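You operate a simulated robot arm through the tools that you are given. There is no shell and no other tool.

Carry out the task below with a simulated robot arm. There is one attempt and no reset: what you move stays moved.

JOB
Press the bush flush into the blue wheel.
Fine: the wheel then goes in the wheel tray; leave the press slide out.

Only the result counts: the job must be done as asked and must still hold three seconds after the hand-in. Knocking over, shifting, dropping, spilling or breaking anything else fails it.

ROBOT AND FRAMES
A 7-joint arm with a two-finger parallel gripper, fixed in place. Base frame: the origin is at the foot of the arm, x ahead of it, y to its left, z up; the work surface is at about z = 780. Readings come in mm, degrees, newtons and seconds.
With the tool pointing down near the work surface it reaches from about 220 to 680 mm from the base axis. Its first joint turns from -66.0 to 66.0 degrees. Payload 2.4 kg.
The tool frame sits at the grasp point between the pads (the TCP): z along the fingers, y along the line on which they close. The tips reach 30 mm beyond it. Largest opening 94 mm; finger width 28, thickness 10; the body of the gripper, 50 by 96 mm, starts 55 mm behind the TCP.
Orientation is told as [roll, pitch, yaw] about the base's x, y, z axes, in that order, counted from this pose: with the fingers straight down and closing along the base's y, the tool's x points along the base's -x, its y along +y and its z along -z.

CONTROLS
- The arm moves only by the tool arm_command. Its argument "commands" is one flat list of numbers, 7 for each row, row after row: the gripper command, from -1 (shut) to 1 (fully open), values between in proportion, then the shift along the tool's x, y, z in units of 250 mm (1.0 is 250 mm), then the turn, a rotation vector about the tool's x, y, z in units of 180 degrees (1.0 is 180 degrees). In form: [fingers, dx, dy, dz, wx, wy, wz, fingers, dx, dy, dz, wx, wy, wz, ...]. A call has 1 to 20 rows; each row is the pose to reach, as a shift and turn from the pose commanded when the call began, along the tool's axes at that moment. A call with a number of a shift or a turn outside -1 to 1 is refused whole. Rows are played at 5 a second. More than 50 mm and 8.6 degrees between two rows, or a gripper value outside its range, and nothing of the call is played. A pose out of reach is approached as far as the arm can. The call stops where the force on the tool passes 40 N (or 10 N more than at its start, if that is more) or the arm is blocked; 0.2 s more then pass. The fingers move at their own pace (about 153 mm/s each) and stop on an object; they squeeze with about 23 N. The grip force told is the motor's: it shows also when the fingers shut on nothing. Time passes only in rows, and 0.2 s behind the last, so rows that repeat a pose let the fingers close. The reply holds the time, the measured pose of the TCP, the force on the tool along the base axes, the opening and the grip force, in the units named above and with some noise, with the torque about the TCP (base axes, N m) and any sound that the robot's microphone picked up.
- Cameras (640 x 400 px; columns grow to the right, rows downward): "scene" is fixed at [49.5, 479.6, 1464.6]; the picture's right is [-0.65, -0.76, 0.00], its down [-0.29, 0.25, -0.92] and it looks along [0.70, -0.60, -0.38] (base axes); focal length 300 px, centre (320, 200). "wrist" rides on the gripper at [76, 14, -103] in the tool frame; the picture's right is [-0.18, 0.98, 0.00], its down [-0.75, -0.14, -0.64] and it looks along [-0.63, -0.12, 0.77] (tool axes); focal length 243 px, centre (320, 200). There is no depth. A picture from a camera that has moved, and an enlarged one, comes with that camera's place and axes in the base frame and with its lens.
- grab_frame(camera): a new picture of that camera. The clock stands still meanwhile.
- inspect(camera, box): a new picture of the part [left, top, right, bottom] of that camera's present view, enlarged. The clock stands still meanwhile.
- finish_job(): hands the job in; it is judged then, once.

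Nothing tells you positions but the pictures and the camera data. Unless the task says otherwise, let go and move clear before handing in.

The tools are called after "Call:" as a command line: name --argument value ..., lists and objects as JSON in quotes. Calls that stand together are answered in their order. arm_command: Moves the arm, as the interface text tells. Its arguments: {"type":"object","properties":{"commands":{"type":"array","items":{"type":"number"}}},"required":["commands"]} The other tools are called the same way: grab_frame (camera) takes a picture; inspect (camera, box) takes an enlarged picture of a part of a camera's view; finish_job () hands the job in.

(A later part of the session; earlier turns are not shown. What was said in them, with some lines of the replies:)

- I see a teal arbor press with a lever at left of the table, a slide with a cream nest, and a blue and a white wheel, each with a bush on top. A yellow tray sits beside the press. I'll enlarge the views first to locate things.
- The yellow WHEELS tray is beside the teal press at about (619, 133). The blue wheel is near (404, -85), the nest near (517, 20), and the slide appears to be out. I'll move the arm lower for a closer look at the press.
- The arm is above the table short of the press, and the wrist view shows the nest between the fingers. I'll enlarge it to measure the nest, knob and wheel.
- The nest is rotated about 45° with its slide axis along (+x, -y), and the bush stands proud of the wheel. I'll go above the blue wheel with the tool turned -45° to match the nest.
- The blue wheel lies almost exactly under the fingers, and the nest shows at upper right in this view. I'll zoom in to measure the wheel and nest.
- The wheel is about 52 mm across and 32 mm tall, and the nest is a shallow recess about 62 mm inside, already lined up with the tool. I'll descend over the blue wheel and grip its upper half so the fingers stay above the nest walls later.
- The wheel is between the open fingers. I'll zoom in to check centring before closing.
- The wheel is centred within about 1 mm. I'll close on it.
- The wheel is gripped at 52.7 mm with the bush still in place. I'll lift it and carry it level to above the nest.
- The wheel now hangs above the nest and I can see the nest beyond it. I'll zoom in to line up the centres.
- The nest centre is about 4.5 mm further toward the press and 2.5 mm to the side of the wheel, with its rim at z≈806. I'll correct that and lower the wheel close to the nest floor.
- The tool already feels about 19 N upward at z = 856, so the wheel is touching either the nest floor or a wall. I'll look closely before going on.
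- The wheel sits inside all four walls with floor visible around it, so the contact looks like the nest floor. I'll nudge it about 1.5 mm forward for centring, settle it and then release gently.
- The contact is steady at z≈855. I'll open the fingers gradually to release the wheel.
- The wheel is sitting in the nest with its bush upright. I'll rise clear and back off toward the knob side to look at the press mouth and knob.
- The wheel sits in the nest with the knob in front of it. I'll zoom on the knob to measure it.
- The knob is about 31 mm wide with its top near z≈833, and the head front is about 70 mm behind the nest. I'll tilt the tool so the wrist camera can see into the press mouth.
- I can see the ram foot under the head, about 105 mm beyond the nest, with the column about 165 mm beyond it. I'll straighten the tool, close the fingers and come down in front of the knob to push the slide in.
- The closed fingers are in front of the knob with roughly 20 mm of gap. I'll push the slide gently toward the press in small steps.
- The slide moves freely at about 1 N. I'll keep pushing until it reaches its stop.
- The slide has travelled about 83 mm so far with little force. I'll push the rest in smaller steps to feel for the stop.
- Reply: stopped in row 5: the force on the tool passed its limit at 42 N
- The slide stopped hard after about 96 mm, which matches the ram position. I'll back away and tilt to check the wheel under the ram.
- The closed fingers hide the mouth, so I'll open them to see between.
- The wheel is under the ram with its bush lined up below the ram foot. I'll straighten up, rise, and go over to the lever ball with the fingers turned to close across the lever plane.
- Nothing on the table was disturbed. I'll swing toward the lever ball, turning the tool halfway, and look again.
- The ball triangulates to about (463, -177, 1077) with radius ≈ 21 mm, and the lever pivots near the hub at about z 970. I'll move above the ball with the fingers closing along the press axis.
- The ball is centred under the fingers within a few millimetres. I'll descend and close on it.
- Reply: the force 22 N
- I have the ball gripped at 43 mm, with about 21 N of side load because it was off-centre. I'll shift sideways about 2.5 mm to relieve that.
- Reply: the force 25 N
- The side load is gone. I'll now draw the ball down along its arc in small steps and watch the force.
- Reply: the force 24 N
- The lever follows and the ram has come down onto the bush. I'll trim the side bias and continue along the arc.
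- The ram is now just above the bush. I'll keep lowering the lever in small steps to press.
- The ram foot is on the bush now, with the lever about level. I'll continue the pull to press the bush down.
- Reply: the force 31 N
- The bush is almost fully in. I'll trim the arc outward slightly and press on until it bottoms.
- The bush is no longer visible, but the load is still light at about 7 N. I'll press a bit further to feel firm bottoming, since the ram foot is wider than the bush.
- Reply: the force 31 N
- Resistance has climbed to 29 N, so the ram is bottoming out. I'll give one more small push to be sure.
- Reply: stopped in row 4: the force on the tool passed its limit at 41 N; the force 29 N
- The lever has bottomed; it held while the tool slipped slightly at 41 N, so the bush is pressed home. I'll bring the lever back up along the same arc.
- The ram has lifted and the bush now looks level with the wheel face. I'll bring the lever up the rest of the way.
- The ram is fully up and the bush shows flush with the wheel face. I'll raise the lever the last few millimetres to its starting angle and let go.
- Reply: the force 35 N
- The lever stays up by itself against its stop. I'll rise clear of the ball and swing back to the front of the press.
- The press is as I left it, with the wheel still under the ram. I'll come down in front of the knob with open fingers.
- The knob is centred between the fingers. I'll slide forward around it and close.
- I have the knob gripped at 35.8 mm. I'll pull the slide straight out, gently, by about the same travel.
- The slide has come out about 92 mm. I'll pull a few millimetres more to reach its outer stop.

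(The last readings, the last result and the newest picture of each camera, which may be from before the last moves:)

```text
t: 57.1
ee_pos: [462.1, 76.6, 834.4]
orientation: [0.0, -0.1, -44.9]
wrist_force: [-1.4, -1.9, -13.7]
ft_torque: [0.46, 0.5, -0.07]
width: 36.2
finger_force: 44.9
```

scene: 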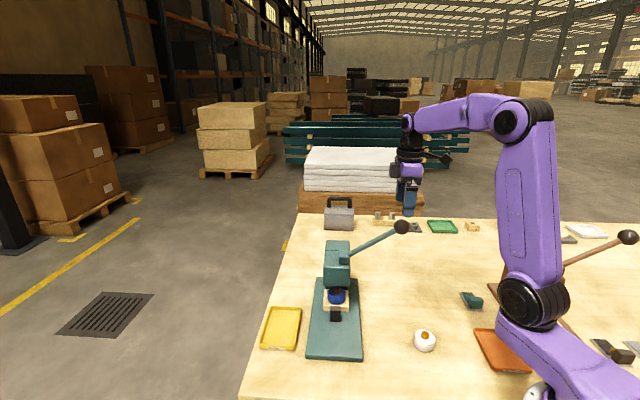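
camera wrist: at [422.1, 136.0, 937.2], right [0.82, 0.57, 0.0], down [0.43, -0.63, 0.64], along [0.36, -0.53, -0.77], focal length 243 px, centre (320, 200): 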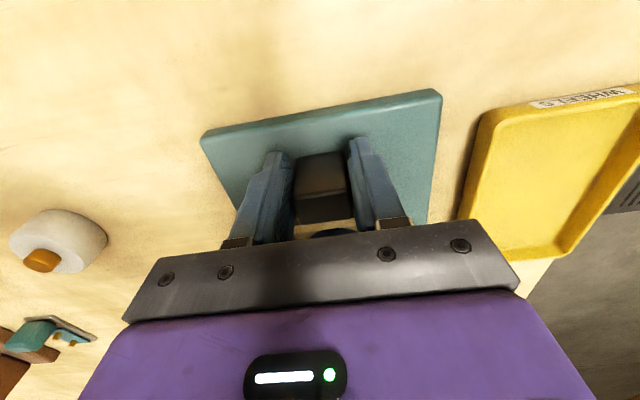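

The slide is out to at least its starting position. I'll release the knob, lift, and go over the nest to check the wheel.

Call:
arm_command --commands '[-0.1, 0, 0, 0, 0, 0, 0, 0.3, 0, 0, 0, 0, 0, 0, 0.6, 0, 0, -0.05, 0, 0, 0, 0.6, 0, 0, -0.2, 0, 0, 0, 0.6, 0, 0, -0.36, 0, 0, 0, 0.6, -0.02, 0, -0.5, 0, 0, 0, 0.62, -0.15, 0, -0.5, 0, 0, 0, 0.62, -0.31, 0, -0.5, 0, 0, 0, 0.62, -0.31, 0, -0.5, 0, 0, 0]'

Call:
grab_frame --camera "wrist"

Call:
inspect --camera "wrist" --box '[230, 20, 410, 170]'

Call:
inspect --camera "scene" --box '[310, 290, 390, 370]'

```text
t: 59.1
ee_pos: [515.2, 20.2, 960.8]
orientation: [0.0, -0.1, -45.0]
wrist_force: [0.3, -0.3, 0.2]
ft_torque: [0.0, 0.03, 0.0]
width: 76.3
finger_force: 0.1
```

```text
taken
camera wrist: at [471.2, 84.8, 1062.8], right [0.82, 0.57, 0.0], down [0.43, -0.63, 0.64], along [0.36, -0.53, -0.77], focal length 243 px, centre (320, 200)
```

wrist: 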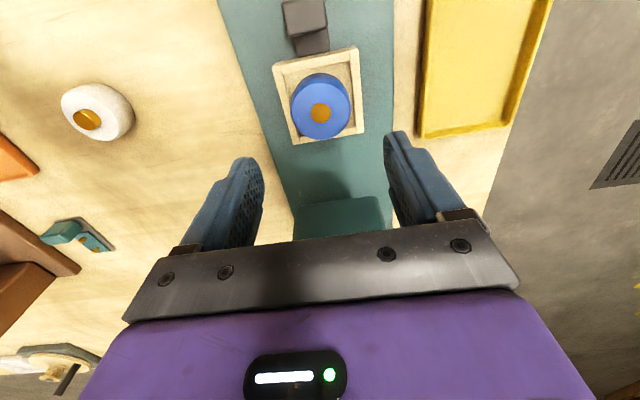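

```text
2.67 times, centred on (320, 95) of wrist
camera zoom: at [471.2, 84.8, 1062.8], right [0.82, 0.57, 0.0], down [0.43, -0.63, 0.64], along [0.36, -0.53, -0.77], focal length 647 px, centre (320, 480)
```

zoom: 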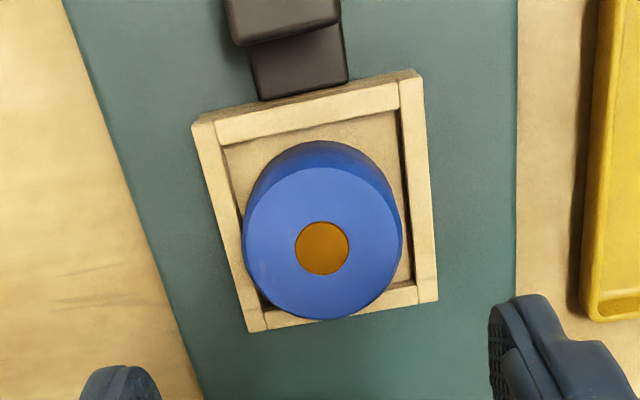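

```text
5.00 times, centred on (350, 330) of scene
camera zoom: at [49.6, 479.6, 1464.6], right [-0.65, -0.76, 0.0], down [-0.29, 0.25, -0.92], along [0.7, -0.6, -0.38], focal length 1499 px, centre (170, -450)
```

zoom: 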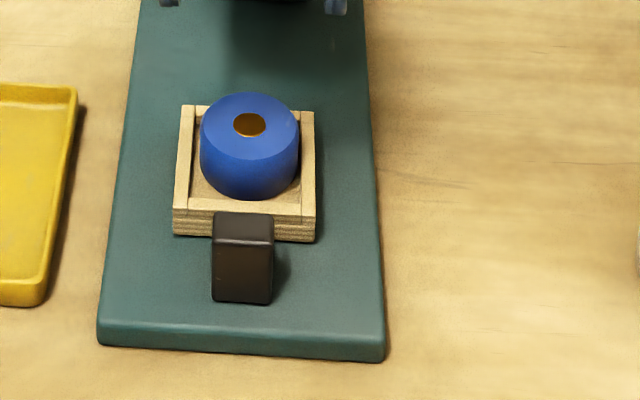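

The bush is flush with the wheel face, and the slide is back where it began. I'll come down closer over the wheel and re-measure its centre.

Call:
arm_command --commands '[0.62, -0.008, -0.002, 0.1, 0, 0, 0, 0.62, -0.016, -0.002, 0.2, 0, 0, 0, 0.62, -0.016, -0.002, 0.28, 0, 0, 0]'

Call:
inspect --camera "wrist" --box '[230, 60, 410, 230]'

Call:
inspect --camera "scene" --box '[325, 300, 375, 340]'

```text
t: 59.9
ee_pos: [517.1, 17.9, 890.5]
orientation: [0.0, -0.1, -45.0]
wrist_force: [-0.7, -0.2, 0.2]
ft_torque: [0.04, 0.0, 0.0]
width: 76.5
finger_force: 0.0
```

```text
2.35 times, centred on (320, 145) of wrist
camera zoom: at [474.0, 81.7, 992.5], right [0.83, 0.56, 0.0], down [0.43, -0.63, 0.64], along [0.36, -0.53, -0.77], focal length 571 px, centre (320, 329)
```

zoom: 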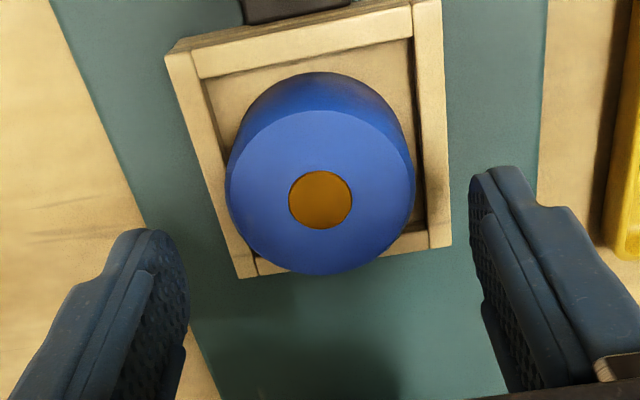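

```text
10.00 times, centred on (350, 320) of scene
camera zoom: at [49.5, 479.6, 1464.6], right [-0.65, -0.76, 0.0], down [-0.29, 0.25, -0.92], along [0.7, -0.6, -0.38], focal length 2998 px, centre (20, -1000)
```

zoom: 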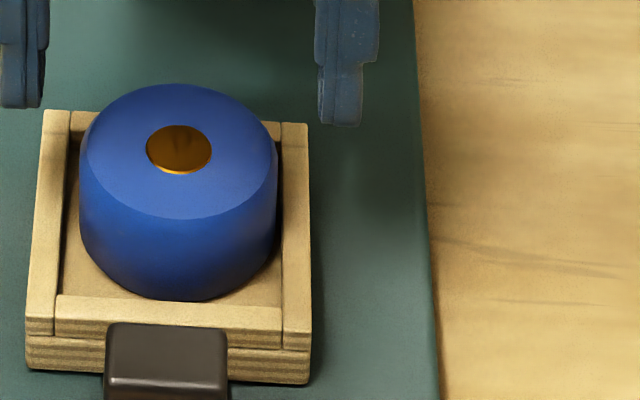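

It is flush, and the wheel is about 2.5 mm from the grip centre. I'll lower and grip it.

Call:
arm_command --commands '[0.62, -0.01, -0.004, 0.05, 0, 0, 0, 0.62, -0.01, -0.004, 0.1, 0, 0, 0, 0.62, -0.01, -0.004, 0.14, 0, 0, 0, 0.2, -0.01, -0.004, 0.14, 0, 0, 0, -0.2, -0.01, -0.004, 0.14, 0, 0, 0, -1, -0.01, -0.004, 0.14, 0, 0, 0, -1, -0.01, -0.004, 0.14, 0, 0, 0]'

Call:
inspect --camera "wrist" --box '[230, 60, 410, 230]'

```text
t: 61.5
ee_pos: [518.4, 14.6, 854.0]
orientation: [0.1, -0.1, -45.0]
wrist_force: [0.2, -0.1, -1.0]
ft_torque: [0.02, -0.04, -0.01]
width: 52.9
finger_force: 23.0
```

```text
2.35 times, centred on (320, 145) of wrist
camera zoom: at [474.7, 79.9, 957.5], right [0.82, 0.57, 0.0], down [0.43, -0.63, 0.64], along [0.36, -0.53, -0.77], focal length 571 px, centre (320, 329)
```

zoom: 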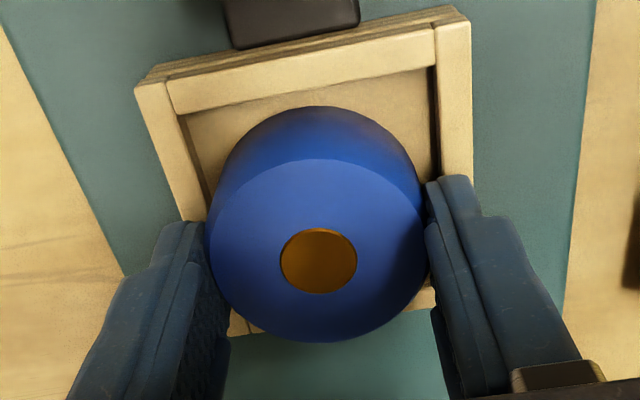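

The wheel is gripped. I'll lift it out and carry it over to the yellow WHEELS tray.

Call:
arm_command --commands '[-1, 0, 0, -0.04, 0, 0, 0, -1, 0, 0, -0.14, 0, 0, 0, -1, 0, 0, -0.25, 0, 0, 0, -1, 0.01, 0.06, -0.32, 0, 0, 0, -1, 0.025, 0.2, -0.32, 0, 0, 0, -1, 0.045, 0.35, -0.32, 0, 0, 0, -1, 0.065, 0.5, -0.32, 0, 0, 0, -1, 0.084, 0.625, -0.32, 0, 0, 0, -1, 0.084, 0.625, -0.32, 0, 0, 0]'

Call:
grab_frame --camera "wrist"

Call:
inspect --camera "scene" --box '[240, 240, 380, 370]'

```text
t: 63.5
ee_pos: [613.5, 139.8, 935.5]
orientation: [0.0, -0.1, -44.9]
wrist_force: [0.2, -1.2, -1.0]
ft_torque: [0.0, -0.01, -0.03]
width: 52.6
finger_force: 22.5
```

```text
taken
camera wrist: at [571.1, 203.9, 1037.7], right [0.83, 0.56, 0.0], down [0.43, -0.63, 0.64], along [0.36, -0.53, -0.77], focal length 243 px, centre (320, 200)
```

wrist: 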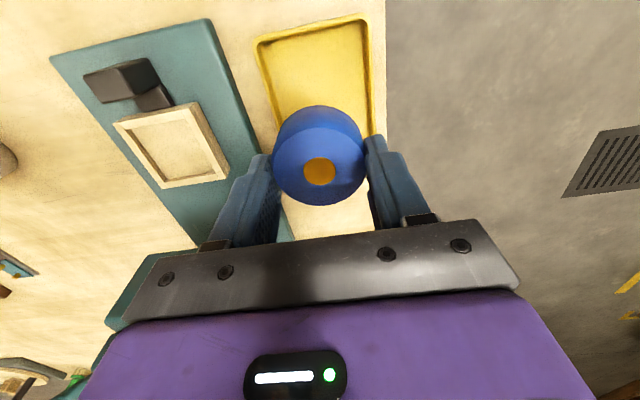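

```text
3.08 times, centred on (310, 305) of scene
camera zoom: at [49.5, 479.6, 1464.6], right [-0.65, -0.76, 0.0], down [-0.29, 0.25, -0.92], along [0.7, -0.6, -0.38], focal length 922 px, centre (351, -123)
```

zoom: 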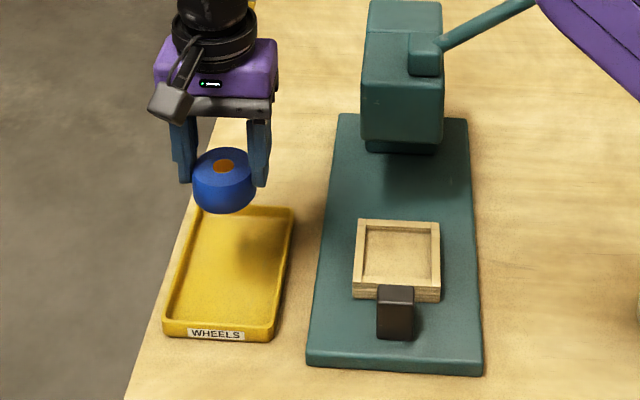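

The wheel is over the middle of the tray. I'll shift 1.5 mm to centre it and lower it most of the way.

Call:
arm_command --commands '[-1, 0, 0.006, 0.12, 0, 0, 0, -1, 0, 0.006, 0.25, 0, 0, 0, -1, 0, 0.006, 0.35, 0, 0, 0, -1, 0, 0.006, 0.4, 0, 0, 0]'

Call:
grab_frame --camera "wrist"

Call:
inspect --camera "scene" --box '[240, 270, 340, 360]'

```text
t: 64.5
ee_pos: [615.3, 141.7, 833.6]
orientation: [0.0, -0.1, -44.9]
wrist_force: [-0.3, 0.5, -1.0]
ft_torque: [-0.04, -0.01, 0.01]
width: 53.1
finger_force: 23.1
```

```text
taken
camera wrist: at [571.9, 206.3, 935.8], right [0.82, 0.57, 0.0], down [0.43, -0.63, 0.64], along [0.36, -0.53, -0.77], focal length 243 px, centre (320, 200)
```

wrist: 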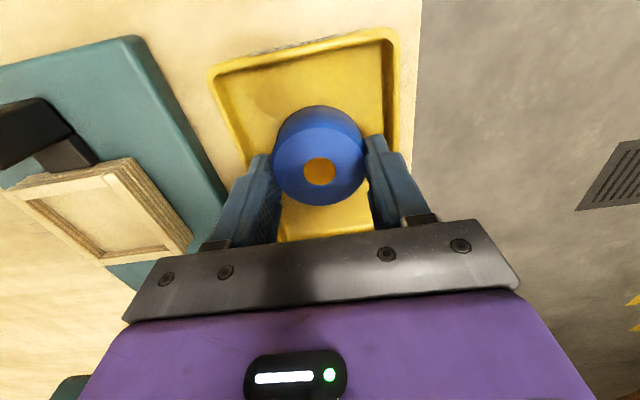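

```text
4.44 times, centred on (290, 315) of scene
camera zoom: at [49.6, 479.6, 1464.6], right [-0.65, -0.76, 0.0], down [-0.29, 0.25, -0.92], along [0.7, -0.6, -0.38], focal length 1332 px, centre (453, -311)
```

zoom: 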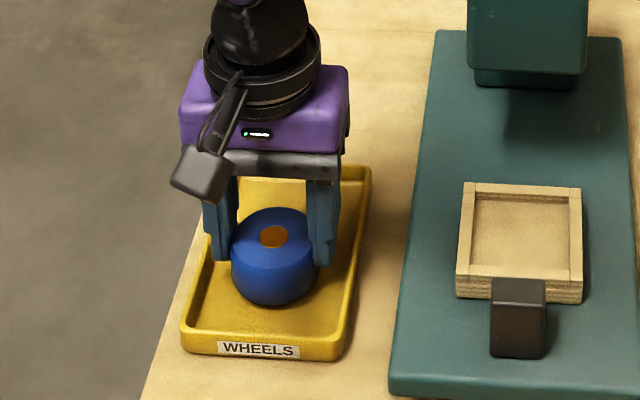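

The wheel is well inside the tray, just above the floor. I'll lower it in small steps until it touches.

Call:
arm_command --commands '[-1, 0, 0, 0.006, 0, 0, 0, -1, 0, 0, 0.012, 0, 0, 0, -1, 0, 0, 0.016, 0, 0, 0]'

```text
t: 65.3
ee_pos: [614.8, 142.5, 830.3]
orientation: [0.0, 0.0, -44.9]
wrist_force: [-0.5, 0.3, -0.6]
ft_torque: [-0.02, -0.01, 0.02]
width: 53.0
finger_force: 22.8
```

No contact yet, with the tool at z≈830. I'll continue down gently.

Call:
arm_command --commands '[-1, 0, 0, 0.006, 0, 0, 0, -1, 0, 0, 0.012, 0, 0, 0]'

```text
t: 65.9
ee_pos: [615.8, 141.5, 827.2]
orientation: [0.0, -0.1, -45.0]
wrist_force: [-2.3, -0.7, 6.8]
ft_torque: [-0.07, 0.07, 0.02]
width: 53.1
finger_force: 23.3
```

The wheel is touching the tray floor at about 7 N. I'll open the fingers just enough to clear it and rise straight up.

Call:
arm_command --commands '[0.2, 0, 0, 0, 0, 0, 0, 0.34, 0, 0, 0, 0, 0, 0, 0.34, 0, 0, 0, 0, 0, 0, 0.34, 0, 0, -0.04, 0, 0, 0, 0.34, 0, 0, -0.14, 0, 0, 0, 0.34, 0, 0, -0.3, 0, 0, 0, 0.34, 0, 0, -0.46, 0, 0, 0, 0.34, 0, 0, -0.62, 0, 0, 0]'

Call:
grab_frame --camera "wrist"

Call:
grab_frame --camera "scene"

Call:
inspect --camera "scene" --box '[250, 270, 400, 370]'

```text
t: 67.7
ee_pos: [615.8, 142.7, 983.1]
orientation: [-0.1, 0.0, -45.0]
wrist_force: [-0.3, 0.3, 0.9]
ft_torque: [-0.05, 0.02, 0.0]
width: 63.0
finger_force: 0.0
```

```text
taken
camera wrist: at [573.0, 206.7, 1084.7], right [0.82, 0.57, 0.0], down [0.43, -0.63, 0.64], along [0.36, -0.53, -0.77], focal length 243 px, centre (320, 200)
```

wrist: 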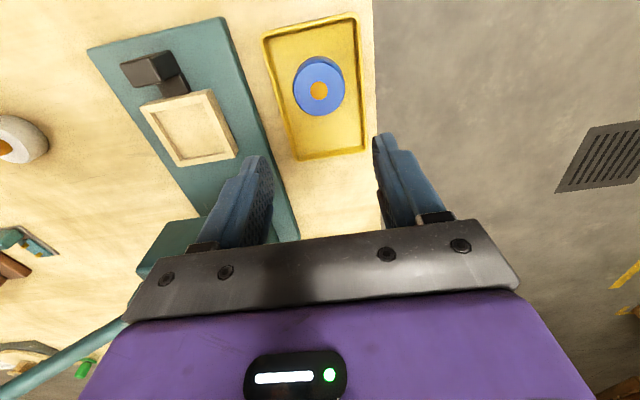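

```text
taken
```

scene: 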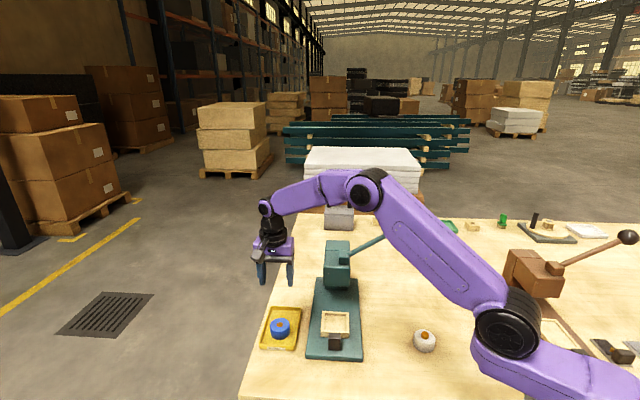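

```text
4.00 times, centred on (325, 320) of scene
camera zoom: at [49.5, 479.6, 1464.6], right [-0.65, -0.76, 0.0], down [-0.29, 0.25, -0.92], along [0.7, -0.6, -0.38], focal length 1199 px, centre (300, -280)
```

zoom: 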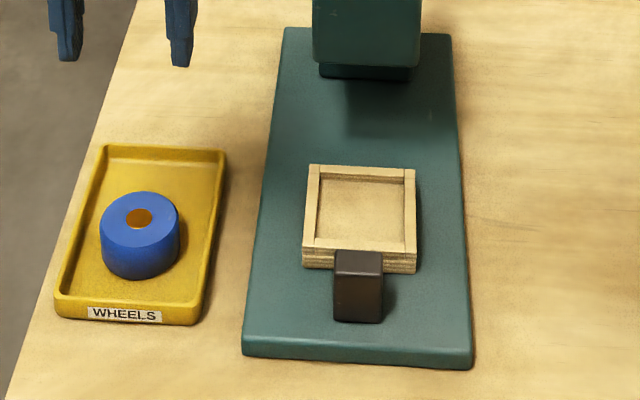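

The wheel is flat in the tray, the slide is out, and the arm is clear. I'll take one last close look at the bush before handing in.

Call:
inspect --camera "scene" --box '[265, 310, 305, 345]'

Call:
inspect --camera "wrist" --box '[280, 40, 360, 130]'

```text
11.43 times, centred on (285, 328) of scene
camera zoom: at [49.5, 479.6, 1464.6], right [-0.65, -0.76, 0.0], down [-0.29, 0.25, -0.92], along [0.7, -0.6, -0.38], focal length 3426 px, centre (720, -1257)
```

zoom: 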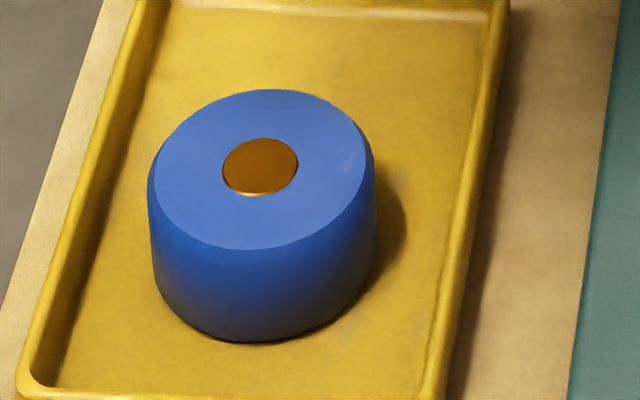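

```text
4.44 times, centred on (320, 85) of wrist
camera zoom: at [573.0, 206.7, 1084.7], right [0.82, 0.57, 0.0], down [0.43, -0.63, 0.64], along [0.36, -0.53, -0.77], focal length 1078 px, centre (320, 711)
```

zoom: 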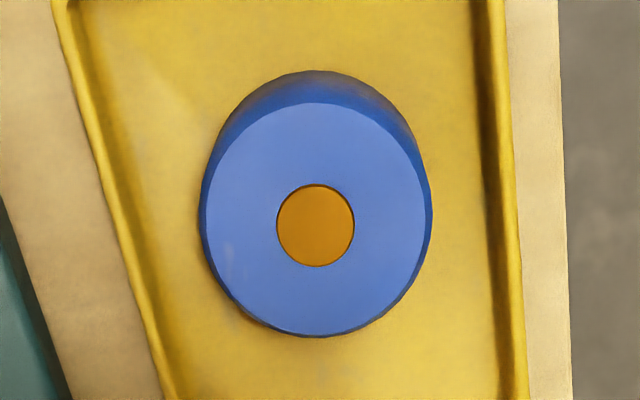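

The bush is flush in the blue wheel and the wheel lies flat in the WHEELS tray. The press slide is out and empty, the lever is up, and the arm is clear, so I'm handing in.

Call:
finish_job

```text
The job is handed in.
```

The bush is pressed flush into the blue wheel, and the wheel is lying flat in the yellow WHEELS tray. The final close-up views from both cameras show the bush level with the wheel face.

- **Press:** The slide is out and empty, back where it started. The lever is up against its top stop and stayed there when I let go.
- **Everything else:** I saw nothing knocked or shifted in the last pictures. The arm was clear of the table items when I handed in.

The hand-in was accepted, but it gave no verdict, so I can't confirm how it was judged.
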